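You operate a simulated robot arm through the tools that you are given. There is no shell and no other tool. Be economical: measure what you need, move in short steps, check, and stop when the job is done.

You run a simulated robot arm. Do the job below in one go: nothing can be reset, and whatever is moved stays where it is left.

Task
Rinse the washed socks in fresh water with no pod.
Fine: drain the suds, shut the drain before filling, then run one wash; leave the socks in the tub and end with fill and dial off.

It is judged by the outcome, as a careful person would: the job done as asked, and still so three seconds after it is handed in. It fails if anything else is knocked over, pushed out of place, dropped, spilled or broken.

Robot
A 7-joint arm with a two-finger parallel gripper, fixed in place. Base frame: the origin is at the foot of the arm, x ahead of it, y to its left, z up; the work surface is at about z = 0. Lengths are in cm, angles in degrees, forces in N, time in s.
With the tool pointing down near the work surface it reaches from about 22 to 58 cm from the base axis. Its first joint turns from -66.0 to 66.0 degrees. Payload 2.5 kg.
The tool frame sits at the grasp point between the pads (the TCP): z along the fingers, y along the line on which they close. The tips reach 2.3 cm beyond it. The gripper opens to 9.4 cm. The fingers are 3.8 cm wide and 1 cm thick; the gripper's body (5.4 by 9.6 cm) begins 3.9 cm behind the TCP.
Orientation is told as [roll, pitch, yaw] about the base's x, y, z axes, in that order, counted from this pose: with the fingers straight down and closing along the base's y, the tool's x points along the base's -x, its y along +y and its z along -z.

Tools
- The arm moves only by the tool move_arm. Its argument "moves" is a list of rows, each an object (a shift or turn left out is 0, a gripper value left out holds the last) with "translation": the shift along the tool's x, y, z in units of 50 mm (1.0 is 50 mm), a list of three; "rotation": the turn, a rotation vector about the tool's x, y, z in units of 5 degrees (1.0 is 5 degrees), a list of three; "hand": the finger opening in cm, from 0 to 9.4. In form: [{"translation": [x, y, z], "rotation": [ax, ay, az], "hand": hand}, ...]. A call has 1 to 20 rows; each row shifts and turns the commanded pose from where the row before left it, along the tool's axes as they then stand. A call with a number of a shift or a turn outside -1 to 1 is refused whole. Each row takes 0.2 s and may step no farther than 5 cm and 8.6 degrees from the row before; otherwise, or with a gripper value out of range, the whole call is refused. A pose out of reach is approached as far as the arm can. The call stops where the force on the tool passes 90 N (or 10 N more than at its start, if that is more) or the arm is blocked; 0.2 s more then pass. Each finger travels about 10.8 cm/s and halts on what it meets, pressing with about 27 N; the grip force reading is that of the motor and also rises with nothing between the fingers. The clock runs only during rows and for 0.2 s after the last one: add rows that do not move to give the fingers time. It gives the time, the measured TCP pose, the force on the tool (base axes), the opening and the grip force at its end, in the units of the frame above (readings bear some noise), with the torque about the TCP (base axes, N m) and any sound that the robot's microphone picked up.
- Cameras (640 x 400 px; columns grow to the right, rows downward): "scene" is fixed at [13.51, -41.66, 54.31]; the picture's right is [0.71, -0.71, 0.00], its down [-0.41, -0.41, -0.81] and it looks along [0.58, 0.58, -0.58] (base axes); focal length 216 px, centre (320, 200). "wrist" rides on the gripper at [8.6, 1.6, -7.4] in the tool frame; the picture's right is [-0.18, 0.98, 0.00], its down [-0.58, -0.11, -0.81] and it looks along [-0.79, -0.15, 0.59] (tool axes); focal length 243 px, centre (320, 200). There is no depth. A picture from a camera that has moved, and an enlarged one, comes with that camera's place and axes in the base frame and with its lens.
- snapshot(camera): a new picture of that camera. The clock stands still meanwhile.
- zoom(camera, box): a new picture of the part [left, top, right, bottom] of that camera's present view, enlarged. The clock stands still meanwhile.
- job_done(): hands the job in; it is judged then, once.

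Go step by step. Nothing tells you positions but the pictures and the camera data: compare them with the known pose of the tool, close in by small moves and look again before you grip or let go. The budget is 120 turns and 76 pictures, counting those below and the enlarged ones. Unless the task says otherwise, let go and move clear before handing in, and close with one line.

The tools are called after "Emit:" by a JSON object that holds its "method" and its "body". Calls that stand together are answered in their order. move_arm: Moves the arm, as the interface text tells. Its arguments: {"type":"object","properties":{"moves":{"type":"array","items":{"type":"object","properties":{"translation":{"type":"array","items":{"type":"number"}},"rotation":{"type":"array","items":{"type":"number"}},"hand":{"type":"number"}}}}},"required":["moves"]} The other tools are called the same way: snapshot (camera) takes a picture; zoom (camera, box) takes an enlarged picture of a part of a camera's view; job_done () hands the job in.

At the start:

```text
time_s: 0.0
position: [38.56, -3.47, 42.77]
ee_rot: [0.0, 0.0, -0.1]
wrist_force: [0.1, -0.1, 0.7]
ft_torque: [0.02, -0.01, 0.0]
opening: 9.39
grip_force: 0.0
```

scene: 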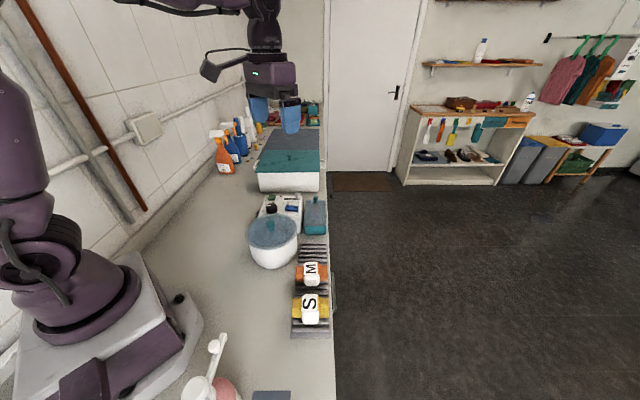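
wrist: 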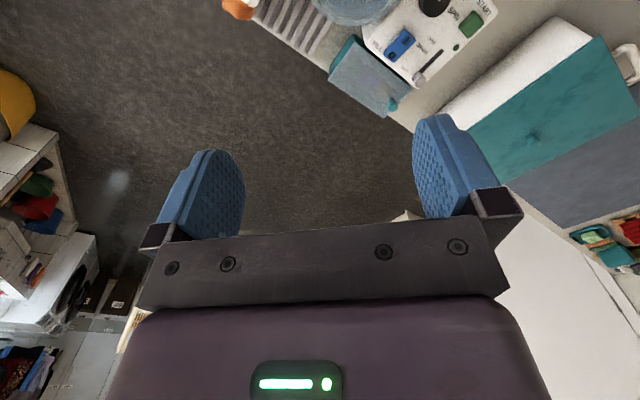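

I see a small washer tub with a lid and control panel, and a rack with pods (S, M). I'll zoom in for details.

Emit:
{"method": "zoom", "body": {"camera": "scene", "box": [230, 180, 350, 255]}}

Emit:
{"method": "zoom", "body": {"camera": "wrist", "box": [300, 0, 520, 137]}}

Emit:
{"method": "zoom", "body": {"camera": "scene", "box": [180, 230, 360, 400]}}

```text
5.33 times, centred on (290, 218) of scene
camera zoom: at [13.51, -41.66, 54.31], right [0.71, -0.71, 0.0], down [-0.41, -0.41, -0.81], along [0.58, 0.58, -0.58], focal length 1153 px, centre (480, 107)
```

zoom: 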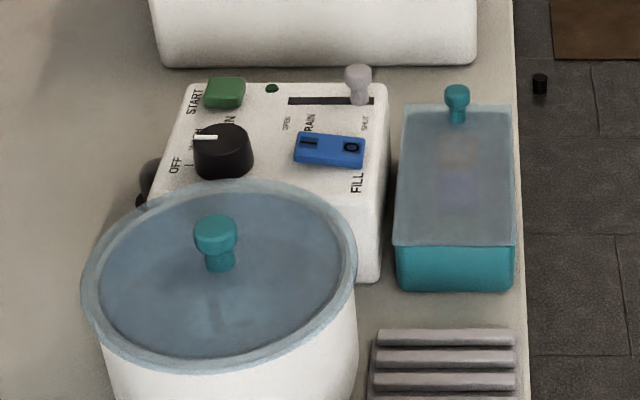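

```text
2.91 times, centred on (410, 68) of wrist
camera zoom: at [29.83, -1.84, 50.3], right [0.18, 0.98, 0.0], down [0.58, -0.11, 0.81], along [0.79, -0.15, -0.59], focal length 706 px, centre (58, 582)
```

zoom: 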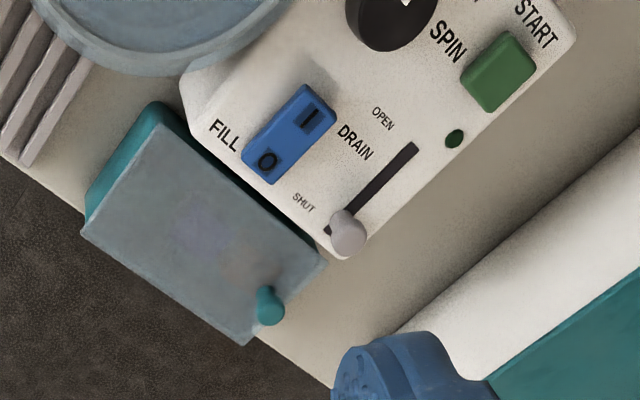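

```text
2.35 times, centred on (270, 315) of scene
camera zoom: at [13.51, -41.66, 54.31], right [0.71, -0.71, 0.0], down [-0.41, -0.41, -0.81], along [0.58, 0.58, -0.58], focal length 509 px, centre (438, -71)
```

zoom: 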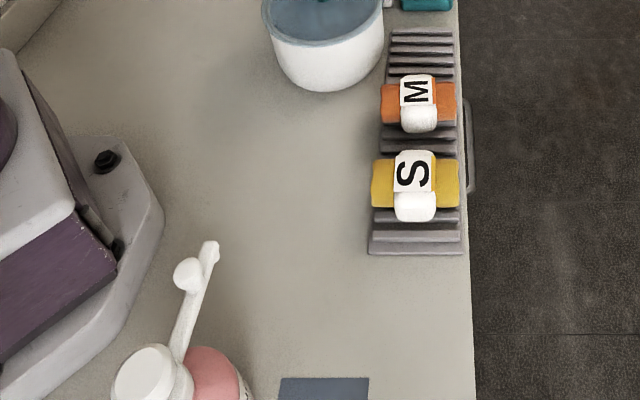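

Controls are Fill rocker (I/O), Drain slider (at SHUT), dial (near OFF/…), and START button on a panel rotated about 45°. I'll turn the tool to match the panel and take a closer look.

Emit:
{"method": "move_arm", "body": {"moves": [{"translation": [0, 0.6, 0]}, {"rotation": [0, 0, -1]}, {"rotation": [0, 0, -1]}, {"rotation": [0, 0, -1]}, {"rotation": [0, 0, -1]}, {"rotation": [0, 0, -1]}, {"rotation": [0, 0, -1]}, {"rotation": [0, 0, -1]}, {"rotation": [0, 0, -1]}, {"rotation": [0, 0, -1]}, {"translation": [0, 0, 1]}, {"translation": [0, 0, 1]}, {"translation": [0, 0, 0.8]}, {}]}}

Emit:
{"method": "snapshot", "body": {"camera": "wrist"}}

Emit:
{"method": "snapshot", "body": {"camera": "scene"}}

```text
time_s: 3.0
position: [38.51, -0.45, 28.62]
ee_rot: [0.0, 0.0, 44.9]
wrist_force: [-0.5, 0.3, -0.3]
ft_torque: [-0.01, 0.04, 0.01]
opening: 9.4
grip_force: 0.0
```

```text
70 pictures are left
camera wrist: at [31.24, -5.41, 36.19], right [-0.57, 0.82, 0.0], down [0.49, 0.33, 0.81], along [0.66, 0.46, -0.59], focal length 243 px, centre (320, 200)
```

wrist: 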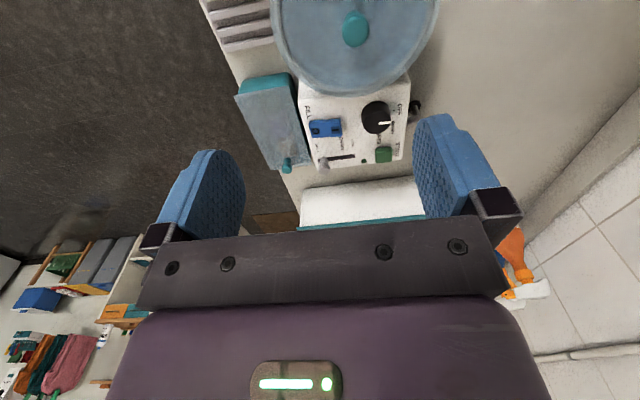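

```text
69 pictures are left
```

scene: 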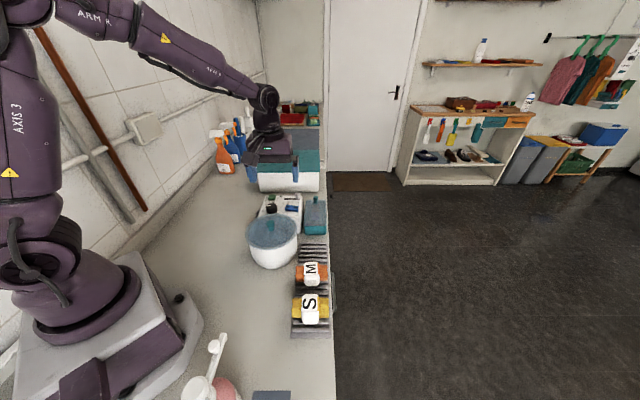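

The panel is visible; zooming in to read the dial.

Emit:
{"method": "zoom", "body": {"camera": "wrist", "box": [224, 60, 440, 195]}}

Emit:
{"method": "zoom", "body": {"camera": "wrist", "box": [250, 0, 450, 125]}}

```text
2.96 times, centred on (332, 128) of wrist
camera zoom: at [31.24, -5.41, 36.19], right [-0.57, 0.82, 0.0], down [0.49, 0.33, 0.81], along [0.66, 0.46, -0.59], focal length 719 px, centre (284, 415)
```

zoom: 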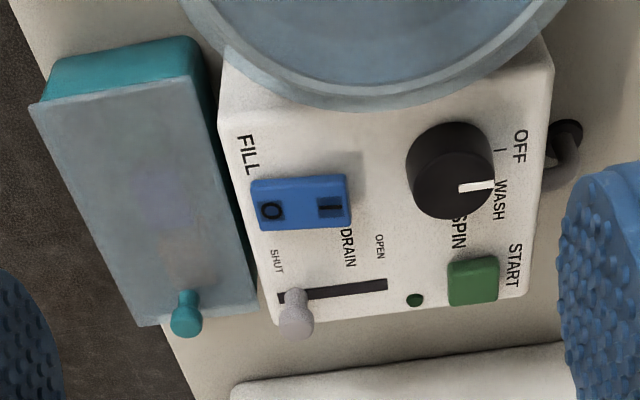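

```text
3.20 times, centred on (350, 62) of wrist
camera zoom: at [31.24, -5.41, 36.19], right [-0.57, 0.82, 0.0], down [0.49, 0.33, 0.81], along [0.66, 0.46, -0.59], focal length 776 px, centre (224, 640)
```

zoom: 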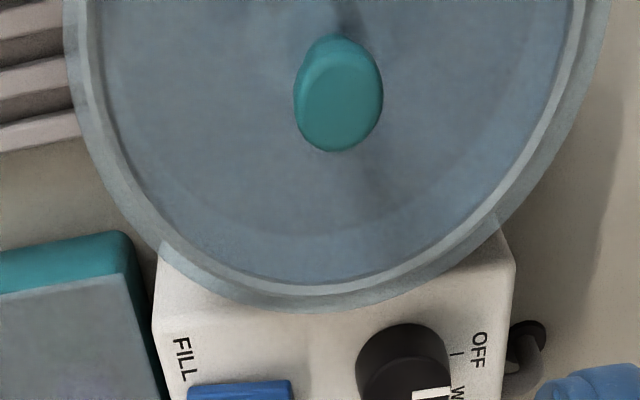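

Dial is at WASH; the lid is on the tub and the drain knob is at SHUT, around (52, 9.8, 12). I move above the drain knob with a narrowed hand.

Emit:
{"method": "move_arm", "body": {"moves": [{"translation": [-1, -0.45, 0], "hand": 3}, {"translation": [-1, 0, 0]}, {"translation": [-1, 0, 0]}, {"translation": [-0.36, 0, 0]}, {"translation": [0, 0, 1]}, {"translation": [0, 0, 1]}, {}]}}

Emit:
{"method": "snapshot", "body": {"camera": "wrist"}}

Emit:
{"method": "zoom", "body": {"camera": "scene", "box": [230, 150, 350, 225]}}

```text
refused: row 1 steps farther than a row can; nothing moved
```

```text
66 pictures are left
camera wrist: at [31.24, -5.41, 36.19], right [-0.57, 0.82, 0.0], down [0.49, 0.33, 0.81], along [0.66, 0.46, -0.59], focal length 243 px, centre (320, 200)
```

wrist: 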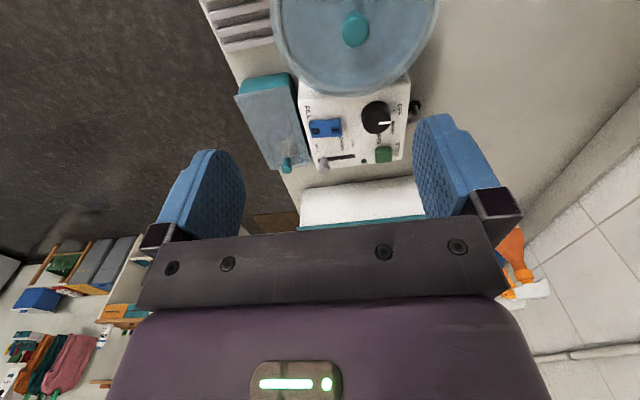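

```text
5.33 times, centred on (290, 188) of scene
camera zoom: at [13.51, -41.66, 54.31], right [0.71, -0.71, 0.0], down [-0.41, -0.41, -0.81], along [0.58, 0.58, -0.58], focal length 1153 px, centre (480, 267)
```

zoom: 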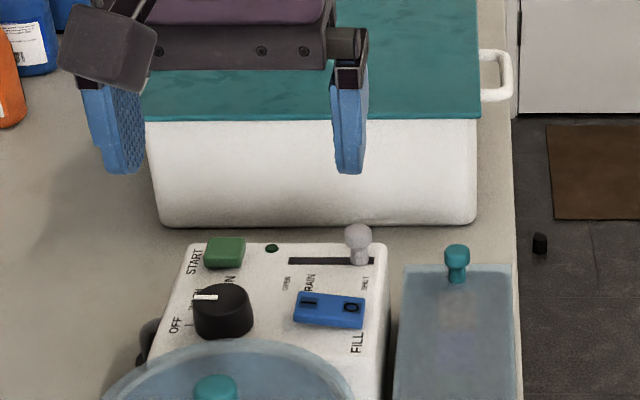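

The first row was too long; same move in smaller steps.

Emit:
{"method": "move_arm", "body": {"moves": [{"translation": [0, -0.45, 0], "hand": 3}, {"translation": [-0.9, 0, 0]}, {"translation": [-0.9, 0, 0]}, {"translation": [-0.9, 0, 0]}, {"translation": [-0.66, 0, 0]}, {"translation": [0, 0, 0.9]}, {"translation": [0, 0, 0.9]}, {}]}}

Emit:
{"method": "snapshot", "body": {"camera": "wrist"}}

Emit:
{"method": "zoom", "body": {"camera": "scene", "box": [230, 150, 350, 225]}}

```text
time_s: 4.8
position: [52.08, 9.85, 19.8]
ee_rot: [0.0, 0.1, 45.0]
wrist_force: [-0.8, 0.1, -0.6]
ft_torque: [0.03, 0.04, -0.02]
opening: 2.98
grip_force: 0.0
```

```text
64 pictures are left
camera wrist: at [44.62, 4.84, 27.28], right [-0.56, 0.83, 0.0], down [0.49, 0.33, 0.81], along [0.67, 0.46, -0.59], focal length 243 px, centre (320, 200)
```

wrist: 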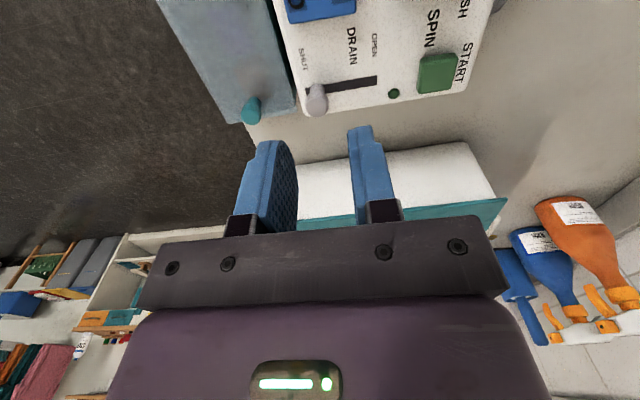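

```text
5.33 times, centred on (290, 188) of scene
camera zoom: at [13.51, -41.66, 54.31], right [0.71, -0.71, 0.0], down [-0.41, -0.41, -0.81], along [0.58, 0.58, -0.58], focal length 1153 px, centre (480, 267)
```

zoom: 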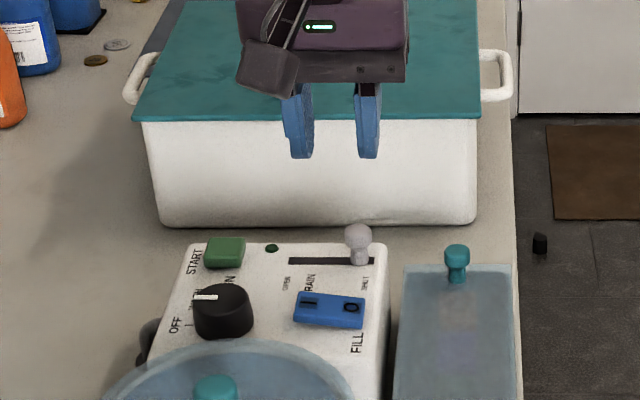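

Fingers are nearly lined up with the drain knob; small correction and lower to straddle it.

Emit:
{"method": "move_arm", "body": {"moves": [{"translation": [-0.14, -0.07, 0.4]}, {"translation": [0, 0, 0.4]}, {"translation": [0, 0, 0.4]}, {}]}}

Emit:
{"method": "zoom", "body": {"camera": "scene", "box": [230, 150, 350, 225]}}

Emit:
{"method": "snapshot", "body": {"camera": "wrist"}}

```text
time_s: 5.8
position: [52.73, 10.1, 13.83]
ee_rot: [0.0, 0.1, 45.0]
wrist_force: [0.0, 0.5, 0.0]
ft_torque: [0.0, 0.04, -0.02]
opening: 3.02
grip_force: 0.0
```

```text
5.33 times, centred on (290, 188) of scene
camera zoom: at [13.51, -41.66, 54.31], right [0.71, -0.71, 0.0], down [-0.41, -0.41, -0.81], along [0.58, 0.58, -0.58], focal length 1153 px, centre (480, 267)
```

zoom: 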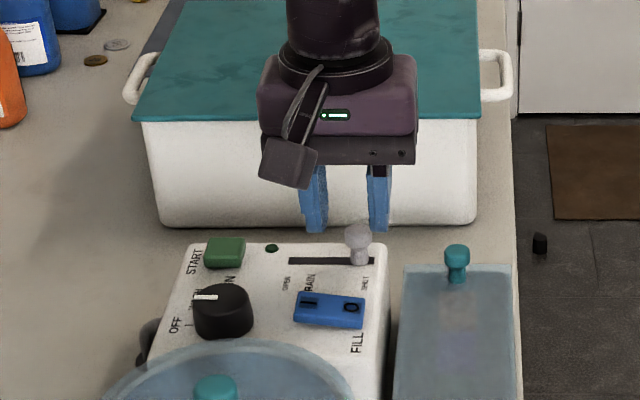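

```text
61 pictures are left
camera wrist: at [45.37, 5.1, 21.27], right [-0.57, 0.82, 0.0], down [0.49, 0.33, 0.81], along [0.67, 0.46, -0.59], focal length 243 px, centre (320, 200)
```

wrist: 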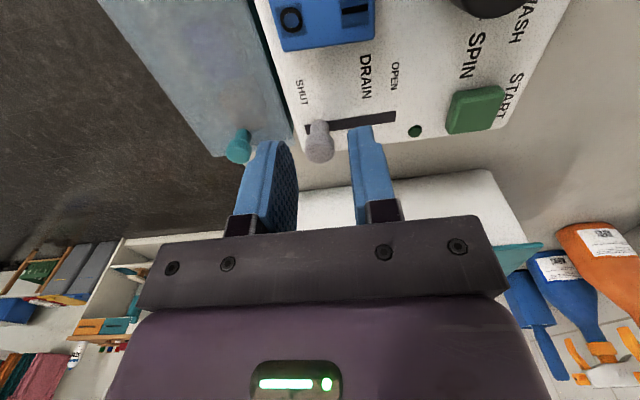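

Fingers straddle the knob in v. Lower 1.2 cm more so that the tips overlap the knob head, then look.

Emit:
{"method": "move_arm", "body": {"moves": [{"translation": [0, 0, 0.26]}, {}]}}

Emit:
{"method": "zoom", "body": {"camera": "scene", "box": [230, 150, 350, 225]}}

```text
time_s: 6.4
position: [52.75, 10.05, 12.56]
ee_rot: [0.0, 0.0, 44.9]
wrist_force: [0.2, 0.2, 0.5]
ft_torque: [0.0, 0.0, -0.02]
opening: 2.99
grip_force: 0.0
```

```text
5.33 times, centred on (290, 188) of scene
camera zoom: at [13.51, -41.66, 54.31], right [0.71, -0.71, 0.0], down [-0.41, -0.41, -0.81], along [0.58, 0.58, -0.58], focal length 1153 px, centre (480, 267)
```

zoom: 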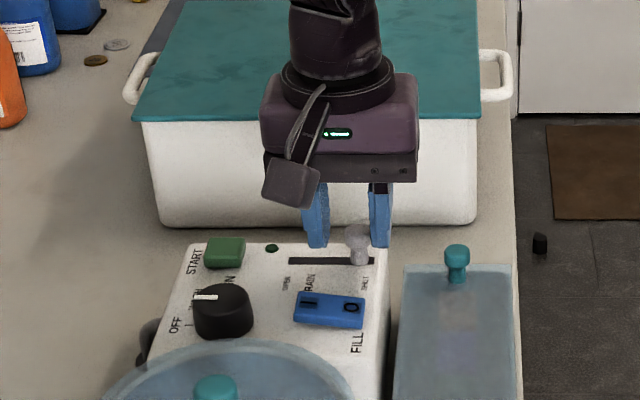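

Emit:
{"method": "zoom", "body": {"camera": "wrist", "box": [200, 80, 440, 230]}}

```text
2.67 times, centred on (320, 155) of wrist
camera zoom: at [45.39, 5.07, 19.99], right [-0.56, 0.83, 0.0], down [0.49, 0.33, 0.81], along [0.67, 0.46, -0.59], focal length 647 px, centre (320, 320)
```

zoom: 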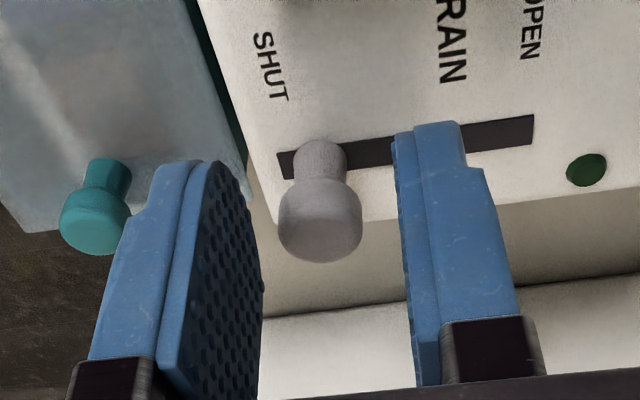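

The knob sits between the fingers, slightly nearer than the finger centre. I shift 0.5 cm nearer and push toward OPEN.

Emit:
{"method": "move_arm", "body": {"moves": [{"translation": [0.1, 0, 0.05]}, {"translation": [0, 0.2, 0]}, {"translation": [0, 0.2, 0]}, {"translation": [0, 0.2, 0]}, {"translation": [0, 0.2, 0]}, {}]}}

Emit:
{"method": "zoom", "body": {"camera": "wrist", "box": [200, 80, 440, 230]}}

```text
time_s: 7.8
position: [49.72, 12.7, 12.2]
ee_rot: [-0.1, -0.1, 44.9]
wrist_force: [0.7, -0.6, 0.0]
ft_torque: [-0.05, 0.03, 0.01]
opening: 3.02
grip_force: 0.6
```

```text
2.67 times, centred on (320, 155) of wrist
camera zoom: at [42.23, 7.62, 19.74], right [-0.57, 0.82, 0.0], down [0.49, 0.33, 0.81], along [0.67, 0.46, -0.59], focal length 647 px, centre (320, 320)
```

zoom: 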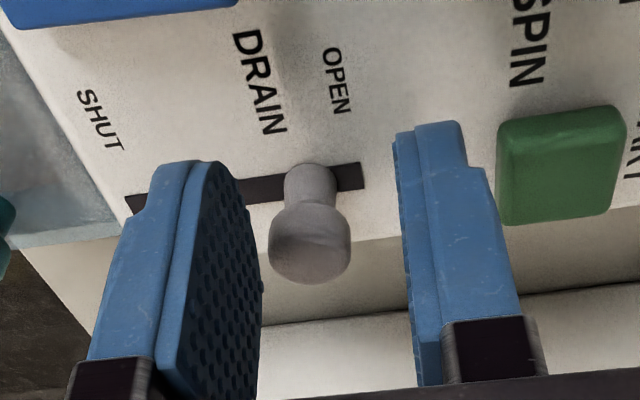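

Knob slid nearly to OPEN. I narrow the hand to stay clear of START and push the last few millimetres.

Emit:
{"method": "move_arm", "body": {"moves": [{"hand": 2.2}, {}, {"translation": [0, 0.06, 0]}, {"translation": [0, 0.04, 0]}, {}]}}

Emit:
{"method": "zoom", "body": {"camera": "wrist", "box": [200, 80, 440, 230]}}

```text
time_s: 9.0
position: [49.38, 12.69, 12.34]
ee_rot: [-0.3, -0.1, 44.8]
wrist_force: [13.2, -10.2, -3.3]
ft_torque: [-0.05, -0.41, -0.29]
opening: 2.98
grip_force: 8.9
```

```text
2.67 times, centred on (320, 155) of wrist
camera zoom: at [41.95, 7.83, 19.78], right [-0.56, 0.83, 0.0], down [0.49, 0.33, 0.81], along [0.67, 0.45, -0.59], focal length 647 px, centre (320, 320)
```

zoom: 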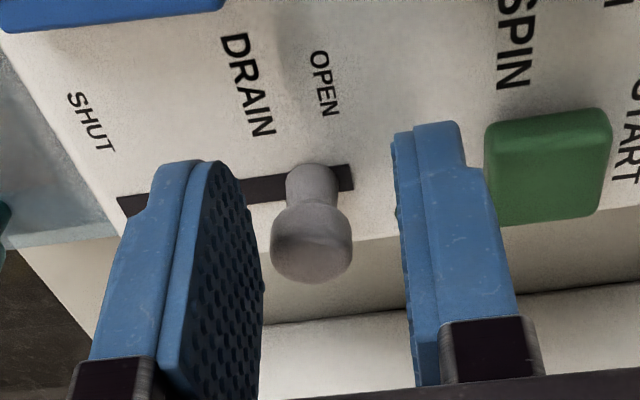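

Resistance indicates the knob is at its OPEN stop. I relax, rise and look.

Emit:
{"method": "move_arm", "body": {"moves": [{"translation": [0, -0.12, 0], "hand": 3.2}, {"translation": [0, 0, -0.9]}, {"translation": [0, 0, -0.9]}, {}]}}

Emit:
{"method": "zoom", "body": {"camera": "wrist", "box": [200, 0, 440, 150]}}

Emit:
{"method": "zoom", "body": {"camera": "scene", "box": [230, 170, 350, 245]}}

```text
time_s: 10.0
position: [49.85, 12.42, 21.38]
ee_rot: [0.1, 0.0, 45.0]
wrist_force: [-0.1, -1.0, 0.2]
ft_torque: [0.0, -0.02, 0.0]
opening: 3.18
grip_force: 0.0
```

```text
2.67 times, centred on (320, 75) of wrist
camera zoom: at [42.36, 7.45, 28.78], right [-0.57, 0.82, 0.0], down [0.49, 0.33, 0.81], along [0.66, 0.46, -0.59], focal length 647 px, centre (320, 533)
```

zoom: 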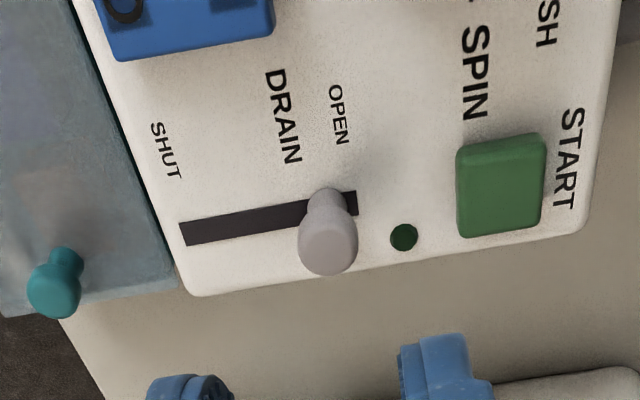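

```text
5.33 times, centred on (290, 208) of scene
camera zoom: at [13.51, -41.66, 54.31], right [0.71, -0.71, 0.0], down [-0.41, -0.41, -0.81], along [0.58, 0.58, -0.58], focal length 1153 px, centre (480, 160)
```

zoom: 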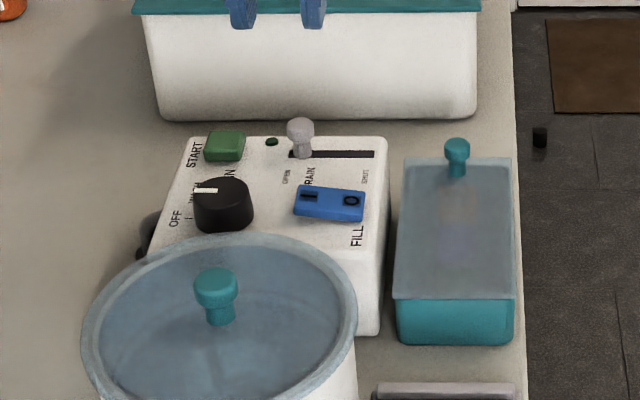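

Drain is at OPEN. I zoom on the tub to see whether the water level shows through the lid.

Emit:
{"method": "zoom", "body": {"camera": "scene", "box": [240, 208, 308, 272]}}

Emit:
{"method": "move_arm", "body": {"moves": [{}, {}, {}, {}, {}, {}, {}, {}, {}, {}, {}, {}, {}, {}, {}, {}, {}, {}, {}, {}]}}

Emit:
{"method": "zoom", "body": {"camera": "scene", "box": [240, 208, 308, 272]}}

```text
6.25 times, centred on (274, 240) of scene
camera zoom: at [13.51, -41.66, 54.31], right [0.71, -0.71, 0.0], down [-0.41, -0.41, -0.81], along [0.58, 0.58, -0.58], focal length 1351 px, centre (608, -50)
```

zoom: 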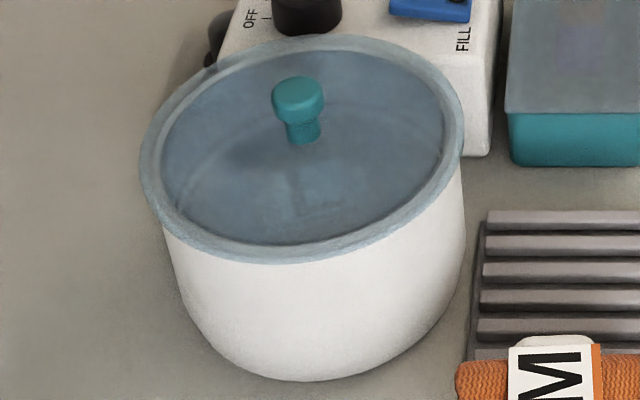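

```text
time_s: 14.2
position: [49.87, 12.44, 21.29]
ee_rot: [0.0, 0.0, 44.9]
wrist_force: [-0.4, -0.8, 0.5]
ft_torque: [0.01, 0.01, -0.05]
opening: 3.22
grip_force: 0.0
```

```text
6.25 times, centred on (274, 240) of scene
camera zoom: at [13.51, -41.66, 54.31], right [0.71, -0.71, 0.0], down [-0.41, -0.41, -0.81], along [0.58, 0.58, -0.58], focal length 1351 px, centre (608, -50)
```

zoom: 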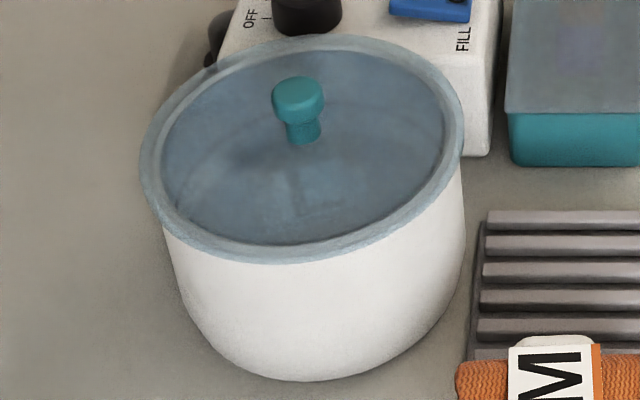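

Slow change, if any. I move the wrist camera above the tub to see inside through the lid.

Emit:
{"method": "move_arm", "body": {"moves": [{"translation": [0, 0, -0.95], "hand": 9.4}, {"translation": [0.9, -0.1, 0]}, {"translation": [0.9, 0, 0]}, {"translation": [0.9, 0, 0]}, {"translation": [0.57, 0, 0]}, {"rotation": [0, 1, 0]}, {"rotation": [0, 1, 0]}, {"rotation": [0, 1, 0]}, {"rotation": [0, 1, 0]}, {"rotation": [0, 1, 0]}, {"rotation": [0, 1, 0]}, {}]}}

Emit:
{"method": "snapshot", "body": {"camera": "wrist"}}

```text
time_s: 16.8
position: [38.62, 0.61, 26.04]
ee_rot: [0.0, 30.1, 45.1]
wrist_force: [0.3, -0.7, -0.1]
ft_torque: [0.01, 0.02, -0.01]
opening: 9.39
grip_force: 0.0
```

```text
52 pictures are left
camera wrist: at [34.56, -0.93, 36.84], right [-0.58, 0.81, -0.09], down [0.72, 0.56, 0.41], along [0.38, 0.17, -0.91], focal length 243 px, centre (320, 200)
```

wrist: 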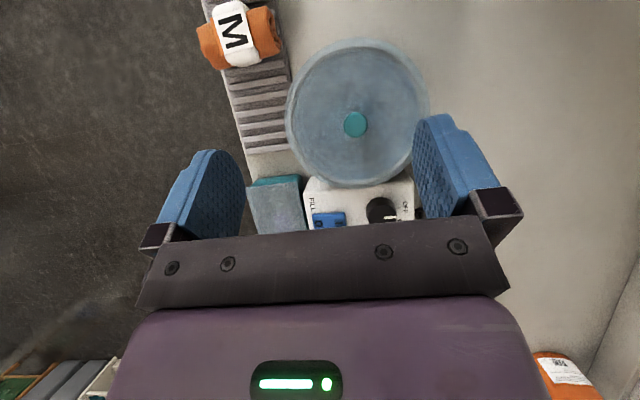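

Emit:
{"method": "zoom", "body": {"camera": "wrist", "box": [280, 30, 440, 195]}}

Emit:
{"method": "zoom", "body": {"camera": "scene", "box": [240, 208, 308, 272]}}

```text
2.42 times, centred on (360, 112) of wrist
camera zoom: at [34.56, -0.93, 36.84], right [-0.58, 0.81, -0.09], down [0.72, 0.56, 0.41], along [0.38, 0.17, -0.91], focal length 588 px, centre (223, 412)
```

zoom: 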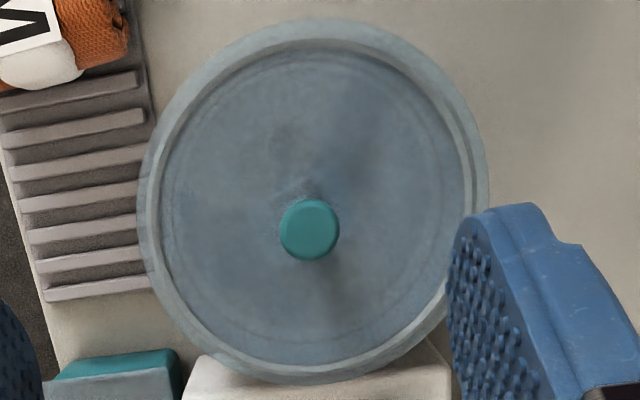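

```text
6.25 times, centred on (274, 240) of scene
camera zoom: at [13.51, -41.66, 54.31], right [0.71, -0.71, 0.0], down [-0.41, -0.41, -0.81], along [0.58, 0.58, -0.58], focal length 1351 px, centre (608, -50)
```

zoom: 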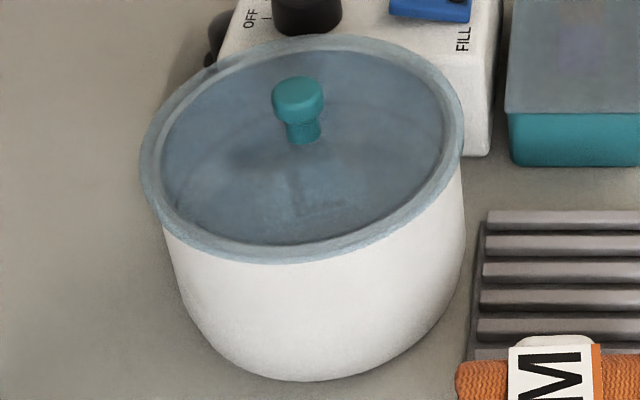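

The inner waterline seems to be sinking slowly. Wait and look again.

Emit:
{"method": "move_arm", "body": {"moves": [{}, {}, {}, {}, {}, {}, {}, {}, {}, {}, {}, {}, {}, {}, {}, {}, {}, {}, {}, {}]}}

Emit:
{"method": "move_arm", "body": {"moves": [{}, {}, {}, {}, {}, {}, {}, {}, {}, {}, {}, {}, {}, {}, {}, {}, {}, {}, {}, {}]}}

Emit:
{"method": "zoom", "body": {"camera": "wrist", "box": [280, 30, 440, 195]}}

Emit:
{"method": "zoom", "body": {"camera": "scene", "box": [240, 208, 308, 272]}}

```text
time_s: 21.0
position: [38.51, 0.57, 26.05]
ee_rot: [0.0, 30.0, 45.0]
wrist_force: [0.1, 0.6, 0.4]
ft_torque: [-0.01, -0.03, 0.01]
opening: 9.4
grip_force: 0.1
```

```text
time_s: 25.2
position: [38.6, 0.51, 26.09]
ee_rot: [0.0, 30.0, 44.9]
wrist_force: [0.9, 1.0, -0.5]
ft_torque: [-0.01, -0.04, -0.03]
opening: 9.38
grip_force: 0.0
```

```text
2.42 times, centred on (360, 112) of wrist
camera zoom: at [34.55, -0.95, 36.83], right [-0.58, 0.81, -0.09], down [0.72, 0.56, 0.41], along [0.38, 0.17, -0.91], focal length 588 px, centre (223, 412)
```

zoom: 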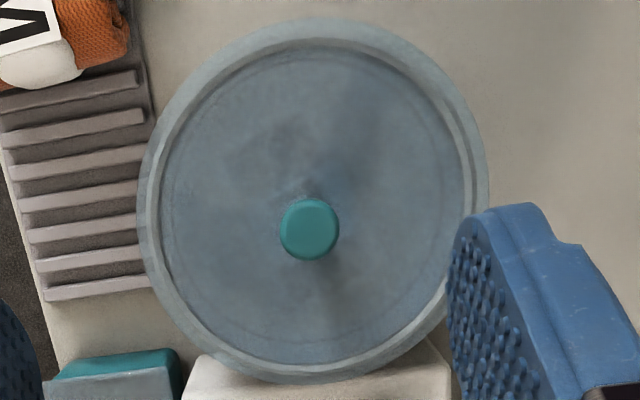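

```text
6.25 times, centred on (274, 240) of scene
camera zoom: at [13.51, -41.66, 54.31], right [0.71, -0.71, 0.0], down [-0.41, -0.41, -0.81], along [0.58, 0.58, -0.58], focal length 1351 px, centre (608, -50)
```

zoom: 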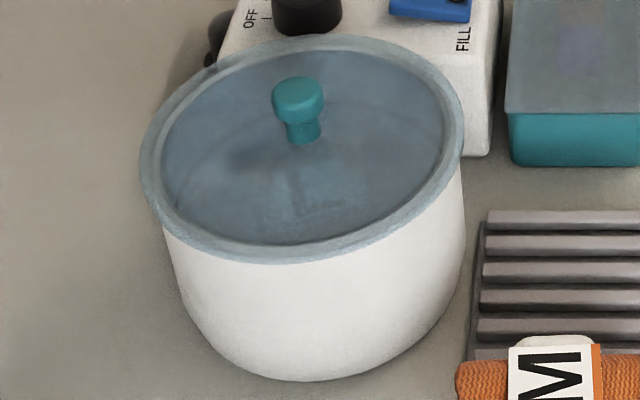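

The view no longer changes between the last shots. Check the fill rocker state and tub contents in more detail.

Emit:
{"method": "zoom", "body": {"camera": "scene", "box": [275, 195, 310, 220]}}

Emit:
{"method": "zoom", "body": {"camera": "scene", "box": [284, 250, 340, 330]}}

```text
16.00 times, centred on (292, 208) of scene
camera zoom: at [13.51, -41.66, 54.31], right [0.71, -0.71, 0.0], down [-0.41, -0.41, -0.81], along [0.58, 0.58, -0.58], focal length 3459 px, centre (760, 80)
```

zoom: 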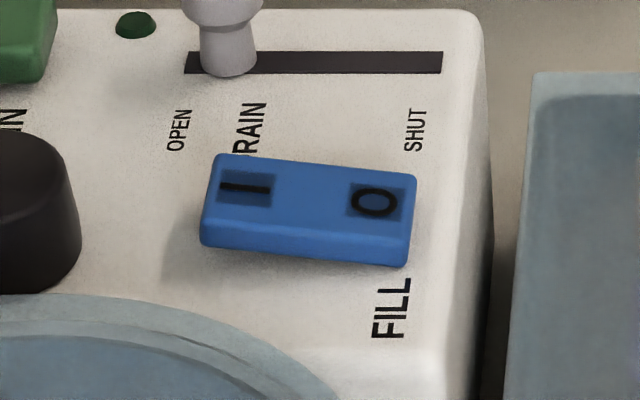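

```text
5.00 times, centred on (312, 290) of scene
camera zoom: at [13.51, -41.66, 54.31], right [0.71, -0.71, 0.0], down [-0.41, -0.41, -0.81], along [0.58, 0.58, -0.58], focal length 1081 px, centre (360, -250)
```

zoom: 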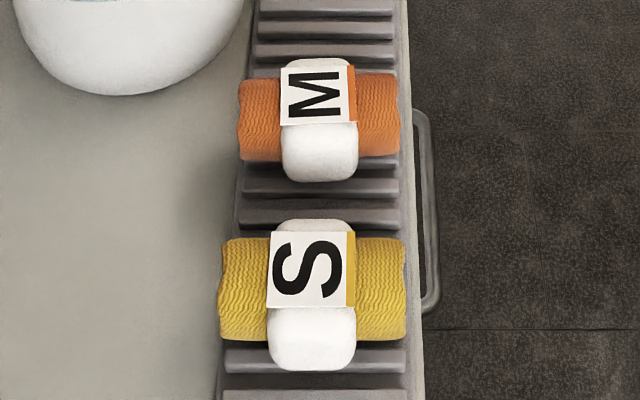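

Rocker's O side is down: fill is off. One higher zoom through the lid to check contents.

Emit:
{"method": "zoom", "body": {"camera": "wrist", "box": [310, 45, 410, 110]}}

Emit:
{"method": "zoom", "body": {"camera": "scene", "box": [252, 212, 296, 240]}}

```text
6.15 times, centred on (360, 78) of wrist
camera zoom: at [34.55, -0.95, 36.83], right [-0.58, 0.81, -0.09], down [0.72, 0.56, 0.41], along [0.38, 0.17, -0.91], focal length 1493 px, centre (74, 954)
```

zoom: 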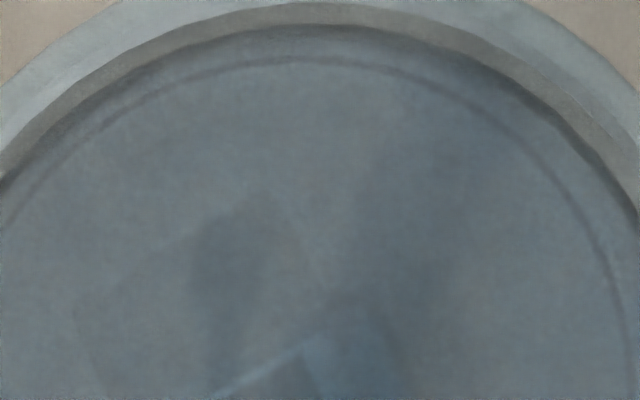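

```text
14.29 times, centred on (274, 226) of scene
camera zoom: at [13.51, -41.66, 54.31], right [0.71, -0.71, 0.0], down [-0.41, -0.41, -0.81], along [0.58, 0.58, -0.58], focal length 3088 px, centre (977, -171)
```

zoom: 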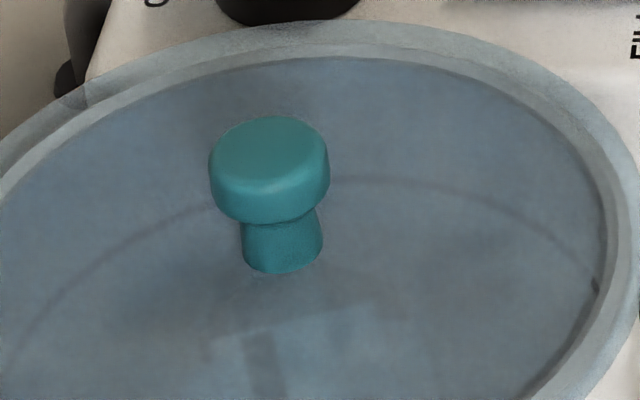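

A bundle is visible inside and the ring of the tub bottom shows, so it's drained. I return over the drain knob the same way.

Emit:
{"method": "move_arm", "body": {"moves": [{"rotation": [0, -1, 0], "hand": 3.2}, {"rotation": [0, -1, 0]}, {"rotation": [0, -1, 0]}, {"rotation": [0, -1, 0]}, {"rotation": [0, -1, 0]}, {"rotation": [0, -1, 0]}, {"translation": [-0.9, 0.1, 0]}, {"translation": [-0.9, 0, 0]}, {"translation": [-0.9, 0, 0]}, {"translation": [-0.57, 0, 0]}, {"translation": [0, 0, 0.95]}, {"translation": [0, 0, 0.9]}, {"translation": [0, 0, 0.5]}, {}]}}

Emit:
{"method": "zoom", "body": {"camera": "wrist", "box": [200, 80, 440, 230]}}

```text
time_s: 28.2
position: [49.76, 12.49, 14.18]
ee_rot: [0.1, 0.0, 45.0]
wrist_force: [-0.9, -0.2, 0.3]
ft_torque: [-0.01, -0.01, -0.01]
opening: 3.2
grip_force: 0.1
```

```text
2.67 times, centred on (320, 155) of wrist
camera zoom: at [42.3, 7.49, 21.68], right [-0.57, 0.82, 0.0], down [0.49, 0.33, 0.81], along [0.67, 0.46, -0.59], focal length 647 px, centre (320, 320)
```

zoom: 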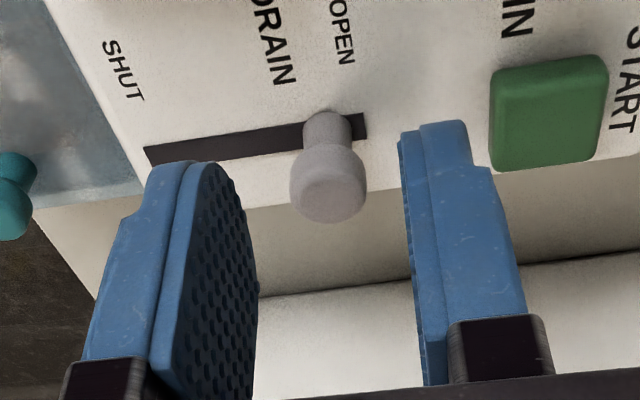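

Lower and push toward SHUT.

Emit:
{"method": "move_arm", "body": {"moves": [{"translation": [0, 0, 0.38]}, {"translation": [0, -0.2, 0]}, {"translation": [0, -0.2, 0]}, {"translation": [0, -0.2, 0]}, {"translation": [0, -0.16, 0]}, {}]}}

Emit:
{"method": "zoom", "body": {"camera": "wrist", "box": [200, 80, 440, 230]}}

```text
time_s: 29.6
position: [52.37, 9.86, 12.31]
ee_rot: [-0.2, 0.0, 44.9]
wrist_force: [-1.4, 0.6, 0.0]
ft_torque: [0.01, -0.01, -0.03]
opening: 3.25
grip_force: 0.3
```

```text
2.67 times, centred on (320, 155) of wrist
camera zoom: at [44.99, 4.84, 19.86], right [-0.57, 0.82, 0.0], down [0.49, 0.33, 0.81], along [0.66, 0.46, -0.59], focal length 647 px, centre (320, 320)
```

zoom: 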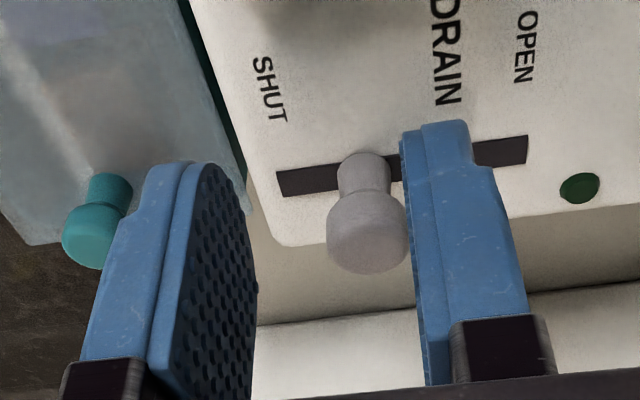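

About 1 cm left to go.

Emit:
{"method": "move_arm", "body": {"moves": [{"translation": [0, -0.1, 0]}, {"translation": [0, -0.1, 0]}, {}]}}

Emit:
{"method": "zoom", "body": {"camera": "wrist", "box": [200, 80, 440, 230]}}

```text
time_s: 30.4
position: [53.07, 9.15, 12.38]
ee_rot: [0.0, 0.0, 45.0]
wrist_force: [-0.3, -0.1, 0.0]
ft_torque: [0.02, 0.02, 0.0]
opening: 3.24
grip_force: 0.3
```

```text
2.67 times, centred on (320, 155) of wrist
camera zoom: at [45.71, 4.1, 19.86], right [-0.56, 0.83, 0.0], down [0.49, 0.33, 0.81], along [0.67, 0.46, -0.59], focal length 647 px, centre (320, 320)
```

zoom: 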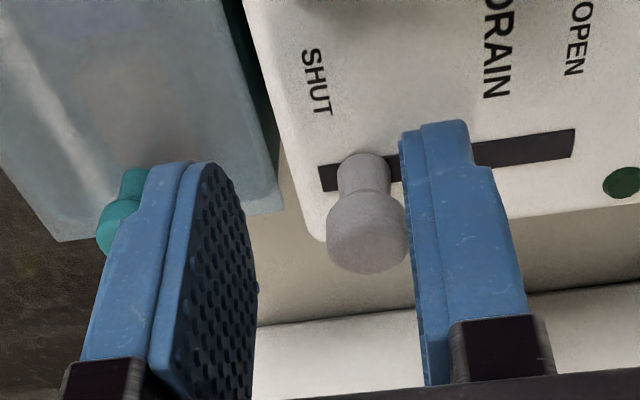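

Emit:
{"method": "move_arm", "body": {"moves": [{"translation": [0, -0.05, 0]}, {"translation": [0, -0.05, 0]}, {}]}}

Emit:
{"method": "zoom", "body": {"camera": "wrist", "box": [200, 80, 440, 230]}}

```text
time_s: 31.2
position: [53.3, 8.86, 12.35]
ee_rot: [0.3, 0.1, 45.0]
wrist_force: [-8.2, 7.2, 0.8]
ft_torque: [0.1, 0.32, 0.22]
opening: 3.71
grip_force: 5.5
```

```text
2.67 times, centred on (320, 155) of wrist
camera zoom: at [46.0, 3.86, 19.83], right [-0.57, 0.82, 0.0], down [0.49, 0.33, 0.81], along [0.66, 0.46, -0.59], focal length 647 px, centre (320, 320)
```

zoom: 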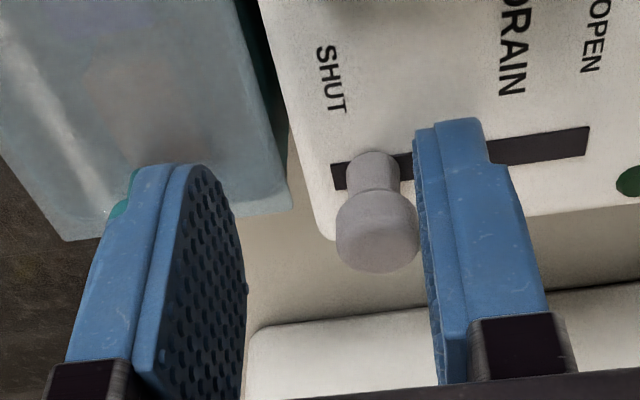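

Drain is at the SHUT stop. I back off, rise, close the hand and move above the I half of the fill rocker.

Emit:
{"method": "move_arm", "body": {"moves": [{"translation": [0, 0.08, 0]}, {"translation": [0, 0, -0.9]}, {"translation": [0, 0, -0.4], "hand": 0}, {"translation": [0.6, 0.35, 0]}, {"translation": [0.59, 0.34, 0]}, {}]}}

Emit:
{"method": "zoom", "body": {"camera": "scene", "box": [250, 170, 330, 220]}}

Emit:
{"method": "snapshot", "body": {"camera": "wrist"}}

```text
time_s: 32.6
position: [46.67, 7.27, 18.9]
ee_rot: [0.0, 0.0, 45.0]
wrist_force: [0.0, 0.1, 1.1]
ft_torque: [-0.02, -0.04, 0.0]
opening: 0.0
grip_force: 26.7
```

```text
8.00 times, centred on (290, 195) of scene
camera zoom: at [13.51, -41.66, 54.31], right [0.71, -0.71, 0.0], down [-0.41, -0.41, -0.81], along [0.58, 0.58, -0.58], focal length 1729 px, centre (560, 240)
```

zoom: 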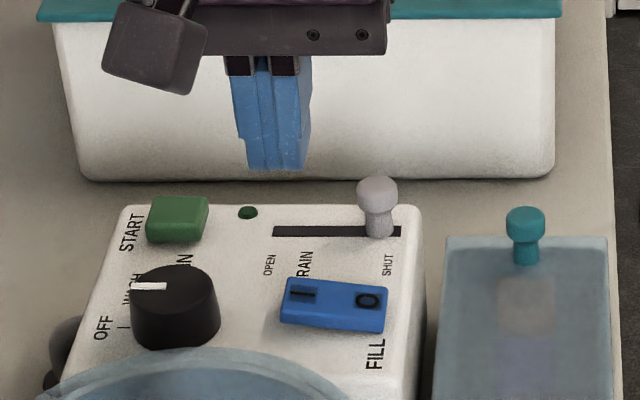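

```text
38 pictures are left
camera wrist: at [39.2, 2.32, 26.36], right [-0.56, 0.83, 0.0], down [0.49, 0.33, 0.81], along [0.67, 0.46, -0.59], focal length 243 px, centre (320, 200)
```

wrist: 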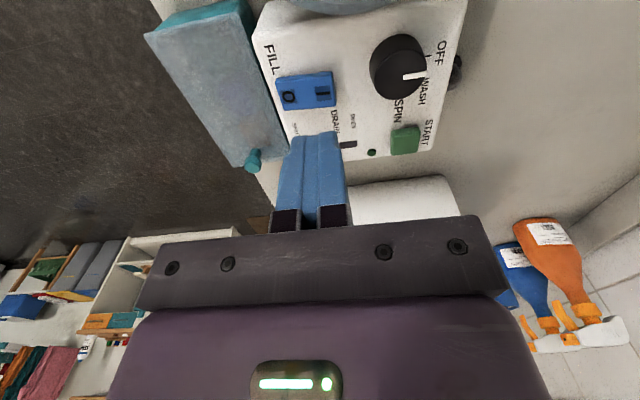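

Aligned with the I half. Lower and press stepwise.

Emit:
{"method": "move_arm", "body": {"moves": [{"translation": [0, 0, 0.6]}, {"translation": [0, 0, 0.5]}, {}]}}

Emit:
{"method": "move_arm", "body": {"moves": [{"translation": [0, 0, 0.08]}, {}]}}

Emit:
{"method": "zoom", "body": {"camera": "scene", "box": [250, 170, 330, 220]}}

```text
time_s: 33.4
position: [46.51, 7.12, 13.37]
ee_rot: [0.0, 0.0, 45.0]
wrist_force: [-0.1, -0.4, 0.7]
ft_torque: [-0.04, 0.04, 0.02]
opening: 0.0
grip_force: 27.1
```

```text
time_s: 34.0
position: [46.4, 7.28, 12.91]
ee_rot: [0.0, 0.0, 45.0]
wrist_force: [-0.7, 0.6, -0.6]
ft_torque: [0.04, -0.01, -0.02]
opening: 0.01
grip_force: 27.0
```

```text
8.00 times, centred on (290, 195) of scene
camera zoom: at [13.51, -41.66, 54.31], right [0.71, -0.71, 0.0], down [-0.41, -0.41, -0.81], along [0.58, 0.58, -0.58], focal length 1729 px, centre (560, 240)
```

zoom: 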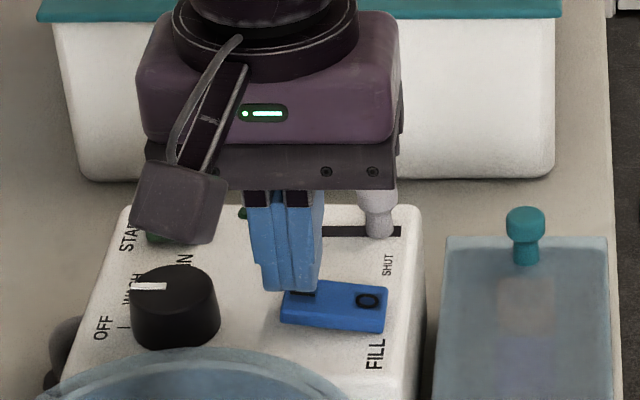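

Tip is just at the I end. Press further.

Emit:
{"method": "move_arm", "body": {"moves": [{"translation": [0, 0, 0.06]}, {"translation": [0, 0, 0.06]}, {}]}}

```text
time_s: 34.8
position: [46.61, 7.15, 12.36]
ee_rot: [0.0, -0.1, 45.0]
wrist_force: [0.3, 0.2, 0.6]
ft_torque: [-0.02, 0.0, 0.01]
opening: 0.0
grip_force: 26.9
```

Emit:
{"method": "move_arm", "body": {"moves": [{"translation": [0, 0, 0.04]}, {"translation": [0, 0, 0.04]}, {}]}}

Emit:
{"method": "zoom", "body": {"camera": "scene", "box": [250, 170, 330, 220]}}

```text
time_s: 35.6
position: [46.5, 7.26, 12.01]
ee_rot: [0.0, -0.1, 44.9]
wrist_force: [-0.1, -0.9, 0.1]
ft_torque: [-0.01, 0.04, 0.02]
opening: 0.05
grip_force: 27.3
```

```text
8.00 times, centred on (290, 195) of scene
camera zoom: at [13.51, -41.66, 54.31], right [0.71, -0.71, 0.0], down [-0.41, -0.41, -0.81], along [0.58, 0.58, -0.58], focal length 1729 px, centre (560, 240)
```

zoom: 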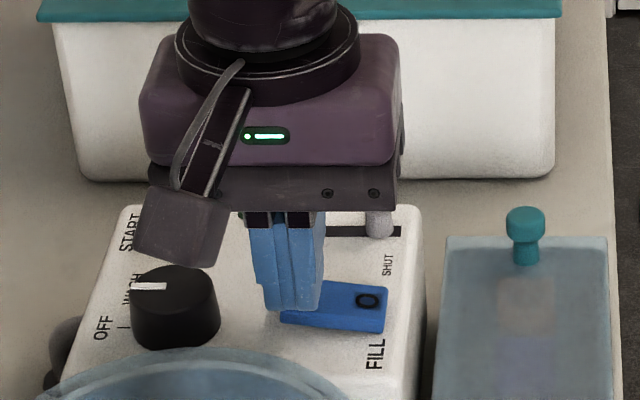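

Emit:
{"method": "snapshot", "body": {"camera": "wrist"}}

```text
35 pictures are left
camera wrist: at [39.15, 2.28, 19.44], right [-0.57, 0.82, 0.0], down [0.49, 0.33, 0.81], along [0.67, 0.46, -0.59], focal length 243 px, centre (320, 200)
```

wrist: 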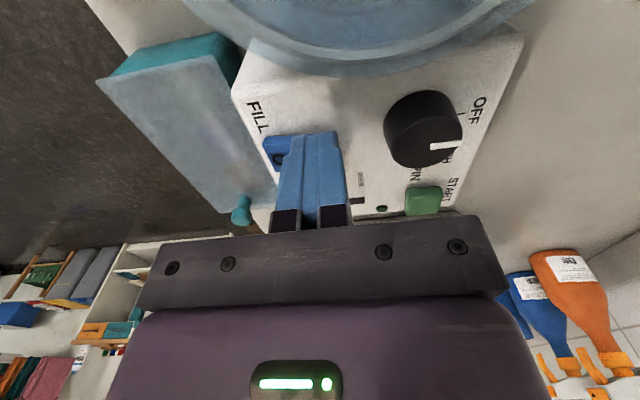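

Emit:
{"method": "move_arm", "body": {"moves": [{"translation": [0, 0, 0.04]}, {"translation": [0, 0, 0.04]}, {}]}}

Emit:
{"method": "zoom", "body": {"camera": "wrist", "box": [240, 60, 400, 160]}}

Emit:
{"method": "zoom", "body": {"camera": "scene", "box": [275, 195, 310, 220]}}

```text
time_s: 36.4
position: [46.46, 7.27, 11.53]
ee_rot: [0.0, 0.0, 45.0]
wrist_force: [0.0, -0.4, 0.3]
ft_torque: [0.01, -0.01, -0.01]
opening: 0.0
grip_force: 26.8
```

```text
4.00 times, centred on (320, 110) of wrist
camera zoom: at [39.12, 2.29, 19.03], right [-0.57, 0.82, 0.0], down [0.49, 0.33, 0.81], along [0.67, 0.46, -0.59], focal length 970 px, centre (320, 560)
```

zoom: 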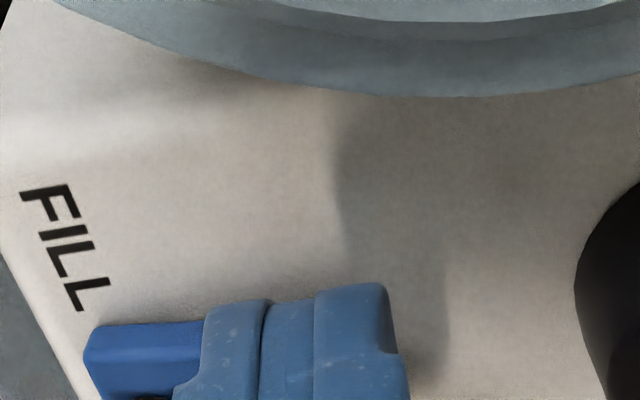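

```text
16.00 times, centred on (292, 208) of scene
camera zoom: at [13.51, -41.66, 54.31], right [0.71, -0.71, 0.0], down [-0.41, -0.41, -0.81], along [0.58, 0.58, -0.58], focal length 3459 px, centre (760, 80)
```

zoom: 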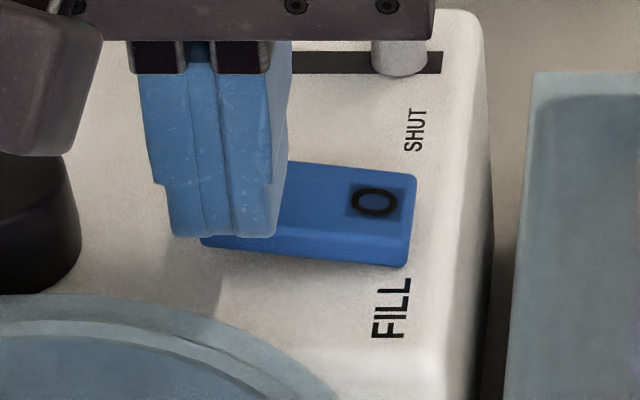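

No contact felt; I judge the rocker's centre about 0.9 cm farther along (u≈38.9). I raise, shift, and press again.

Emit:
{"method": "move_arm", "body": {"moves": [{"translation": [0, 0, -0.5]}, {"translation": [-0.18, -0.04, 0]}, {"translation": [0, 0, 0.3]}, {"translation": [0, 0, 0.06]}, {"translation": [0, 0, 0.06]}, {}]}}

Emit:
{"method": "zoom", "body": {"camera": "scene", "box": [275, 195, 310, 220]}}

```text
time_s: 37.8
position: [47.27, 7.78, 12.0]
ee_rot: [0.1, 0.0, 45.0]
wrist_force: [-1.0, -0.1, -0.2]
ft_torque: [0.01, -0.01, 0.01]
opening: 0.05
grip_force: 26.8
```

```text
16.00 times, centred on (292, 208) of scene
camera zoom: at [13.51, -41.66, 54.31], right [0.71, -0.71, 0.0], down [-0.41, -0.41, -0.81], along [0.58, 0.58, -0.58], focal length 3459 px, centre (760, 80)
```

zoom: 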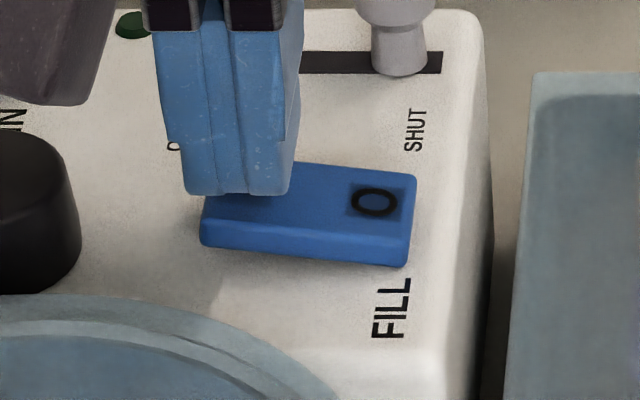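

Emit:
{"method": "move_arm", "body": {"moves": [{"translation": [0, 0, 0.05]}, {"translation": [0, 0, 0.05]}, {}]}}

Emit:
{"method": "zoom", "body": {"camera": "scene", "box": [275, 195, 310, 220]}}

```text
time_s: 38.6
position: [47.25, 7.61, 11.52]
ee_rot: [0.1, 0.0, 45.0]
wrist_force: [-0.2, 0.4, 1.4]
ft_torque: [-0.02, 0.0, -0.01]
opening: 0.0
grip_force: 27.1
```

```text
16.00 times, centred on (292, 208) of scene
camera zoom: at [13.51, -41.66, 54.31], right [0.71, -0.71, 0.0], down [-0.41, -0.41, -0.81], along [0.58, 0.58, -0.58], focal length 3459 px, centre (760, 80)
```

zoom: 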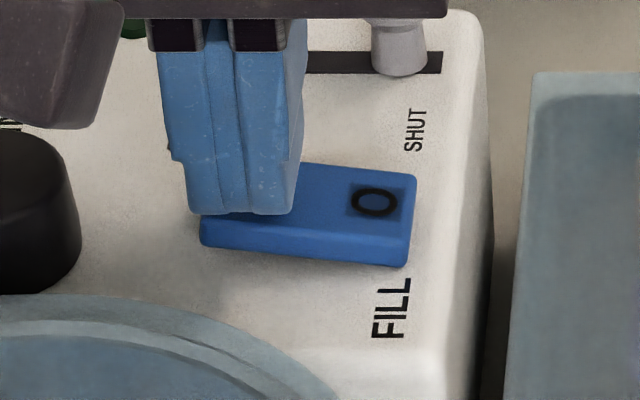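

Emit:
{"method": "move_arm", "body": {"moves": [{"translation": [0, 0, 0.05]}, {"translation": [0, 0, 0.05]}, {}]}}

Emit:
{"method": "zoom", "body": {"camera": "wrist", "box": [200, 80, 440, 230]}}

```text
time_s: 39.4
position: [47.37, 7.75, 10.95]
ee_rot: [0.0, 0.0, 45.0]
wrist_force: [-0.6, -0.2, -0.4]
ft_torque: [0.04, -0.01, -0.02]
opening: 0.02
grip_force: 27.0
```

```text
2.67 times, centred on (320, 155) of wrist
camera zoom: at [39.93, 2.77, 18.43], right [-0.57, 0.83, 0.0], down [0.49, 0.33, 0.81], along [0.67, 0.46, -0.59], focal length 647 px, centre (320, 320)
```

zoom: 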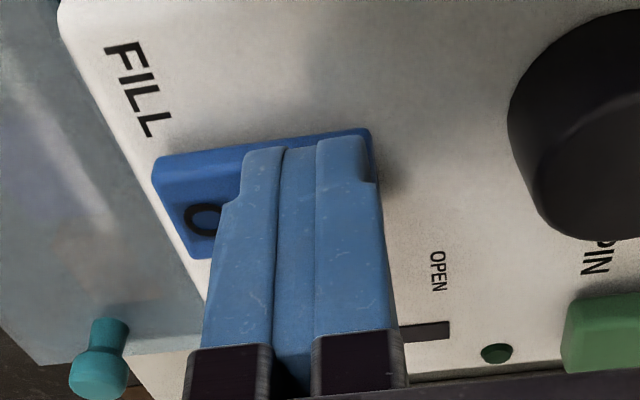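

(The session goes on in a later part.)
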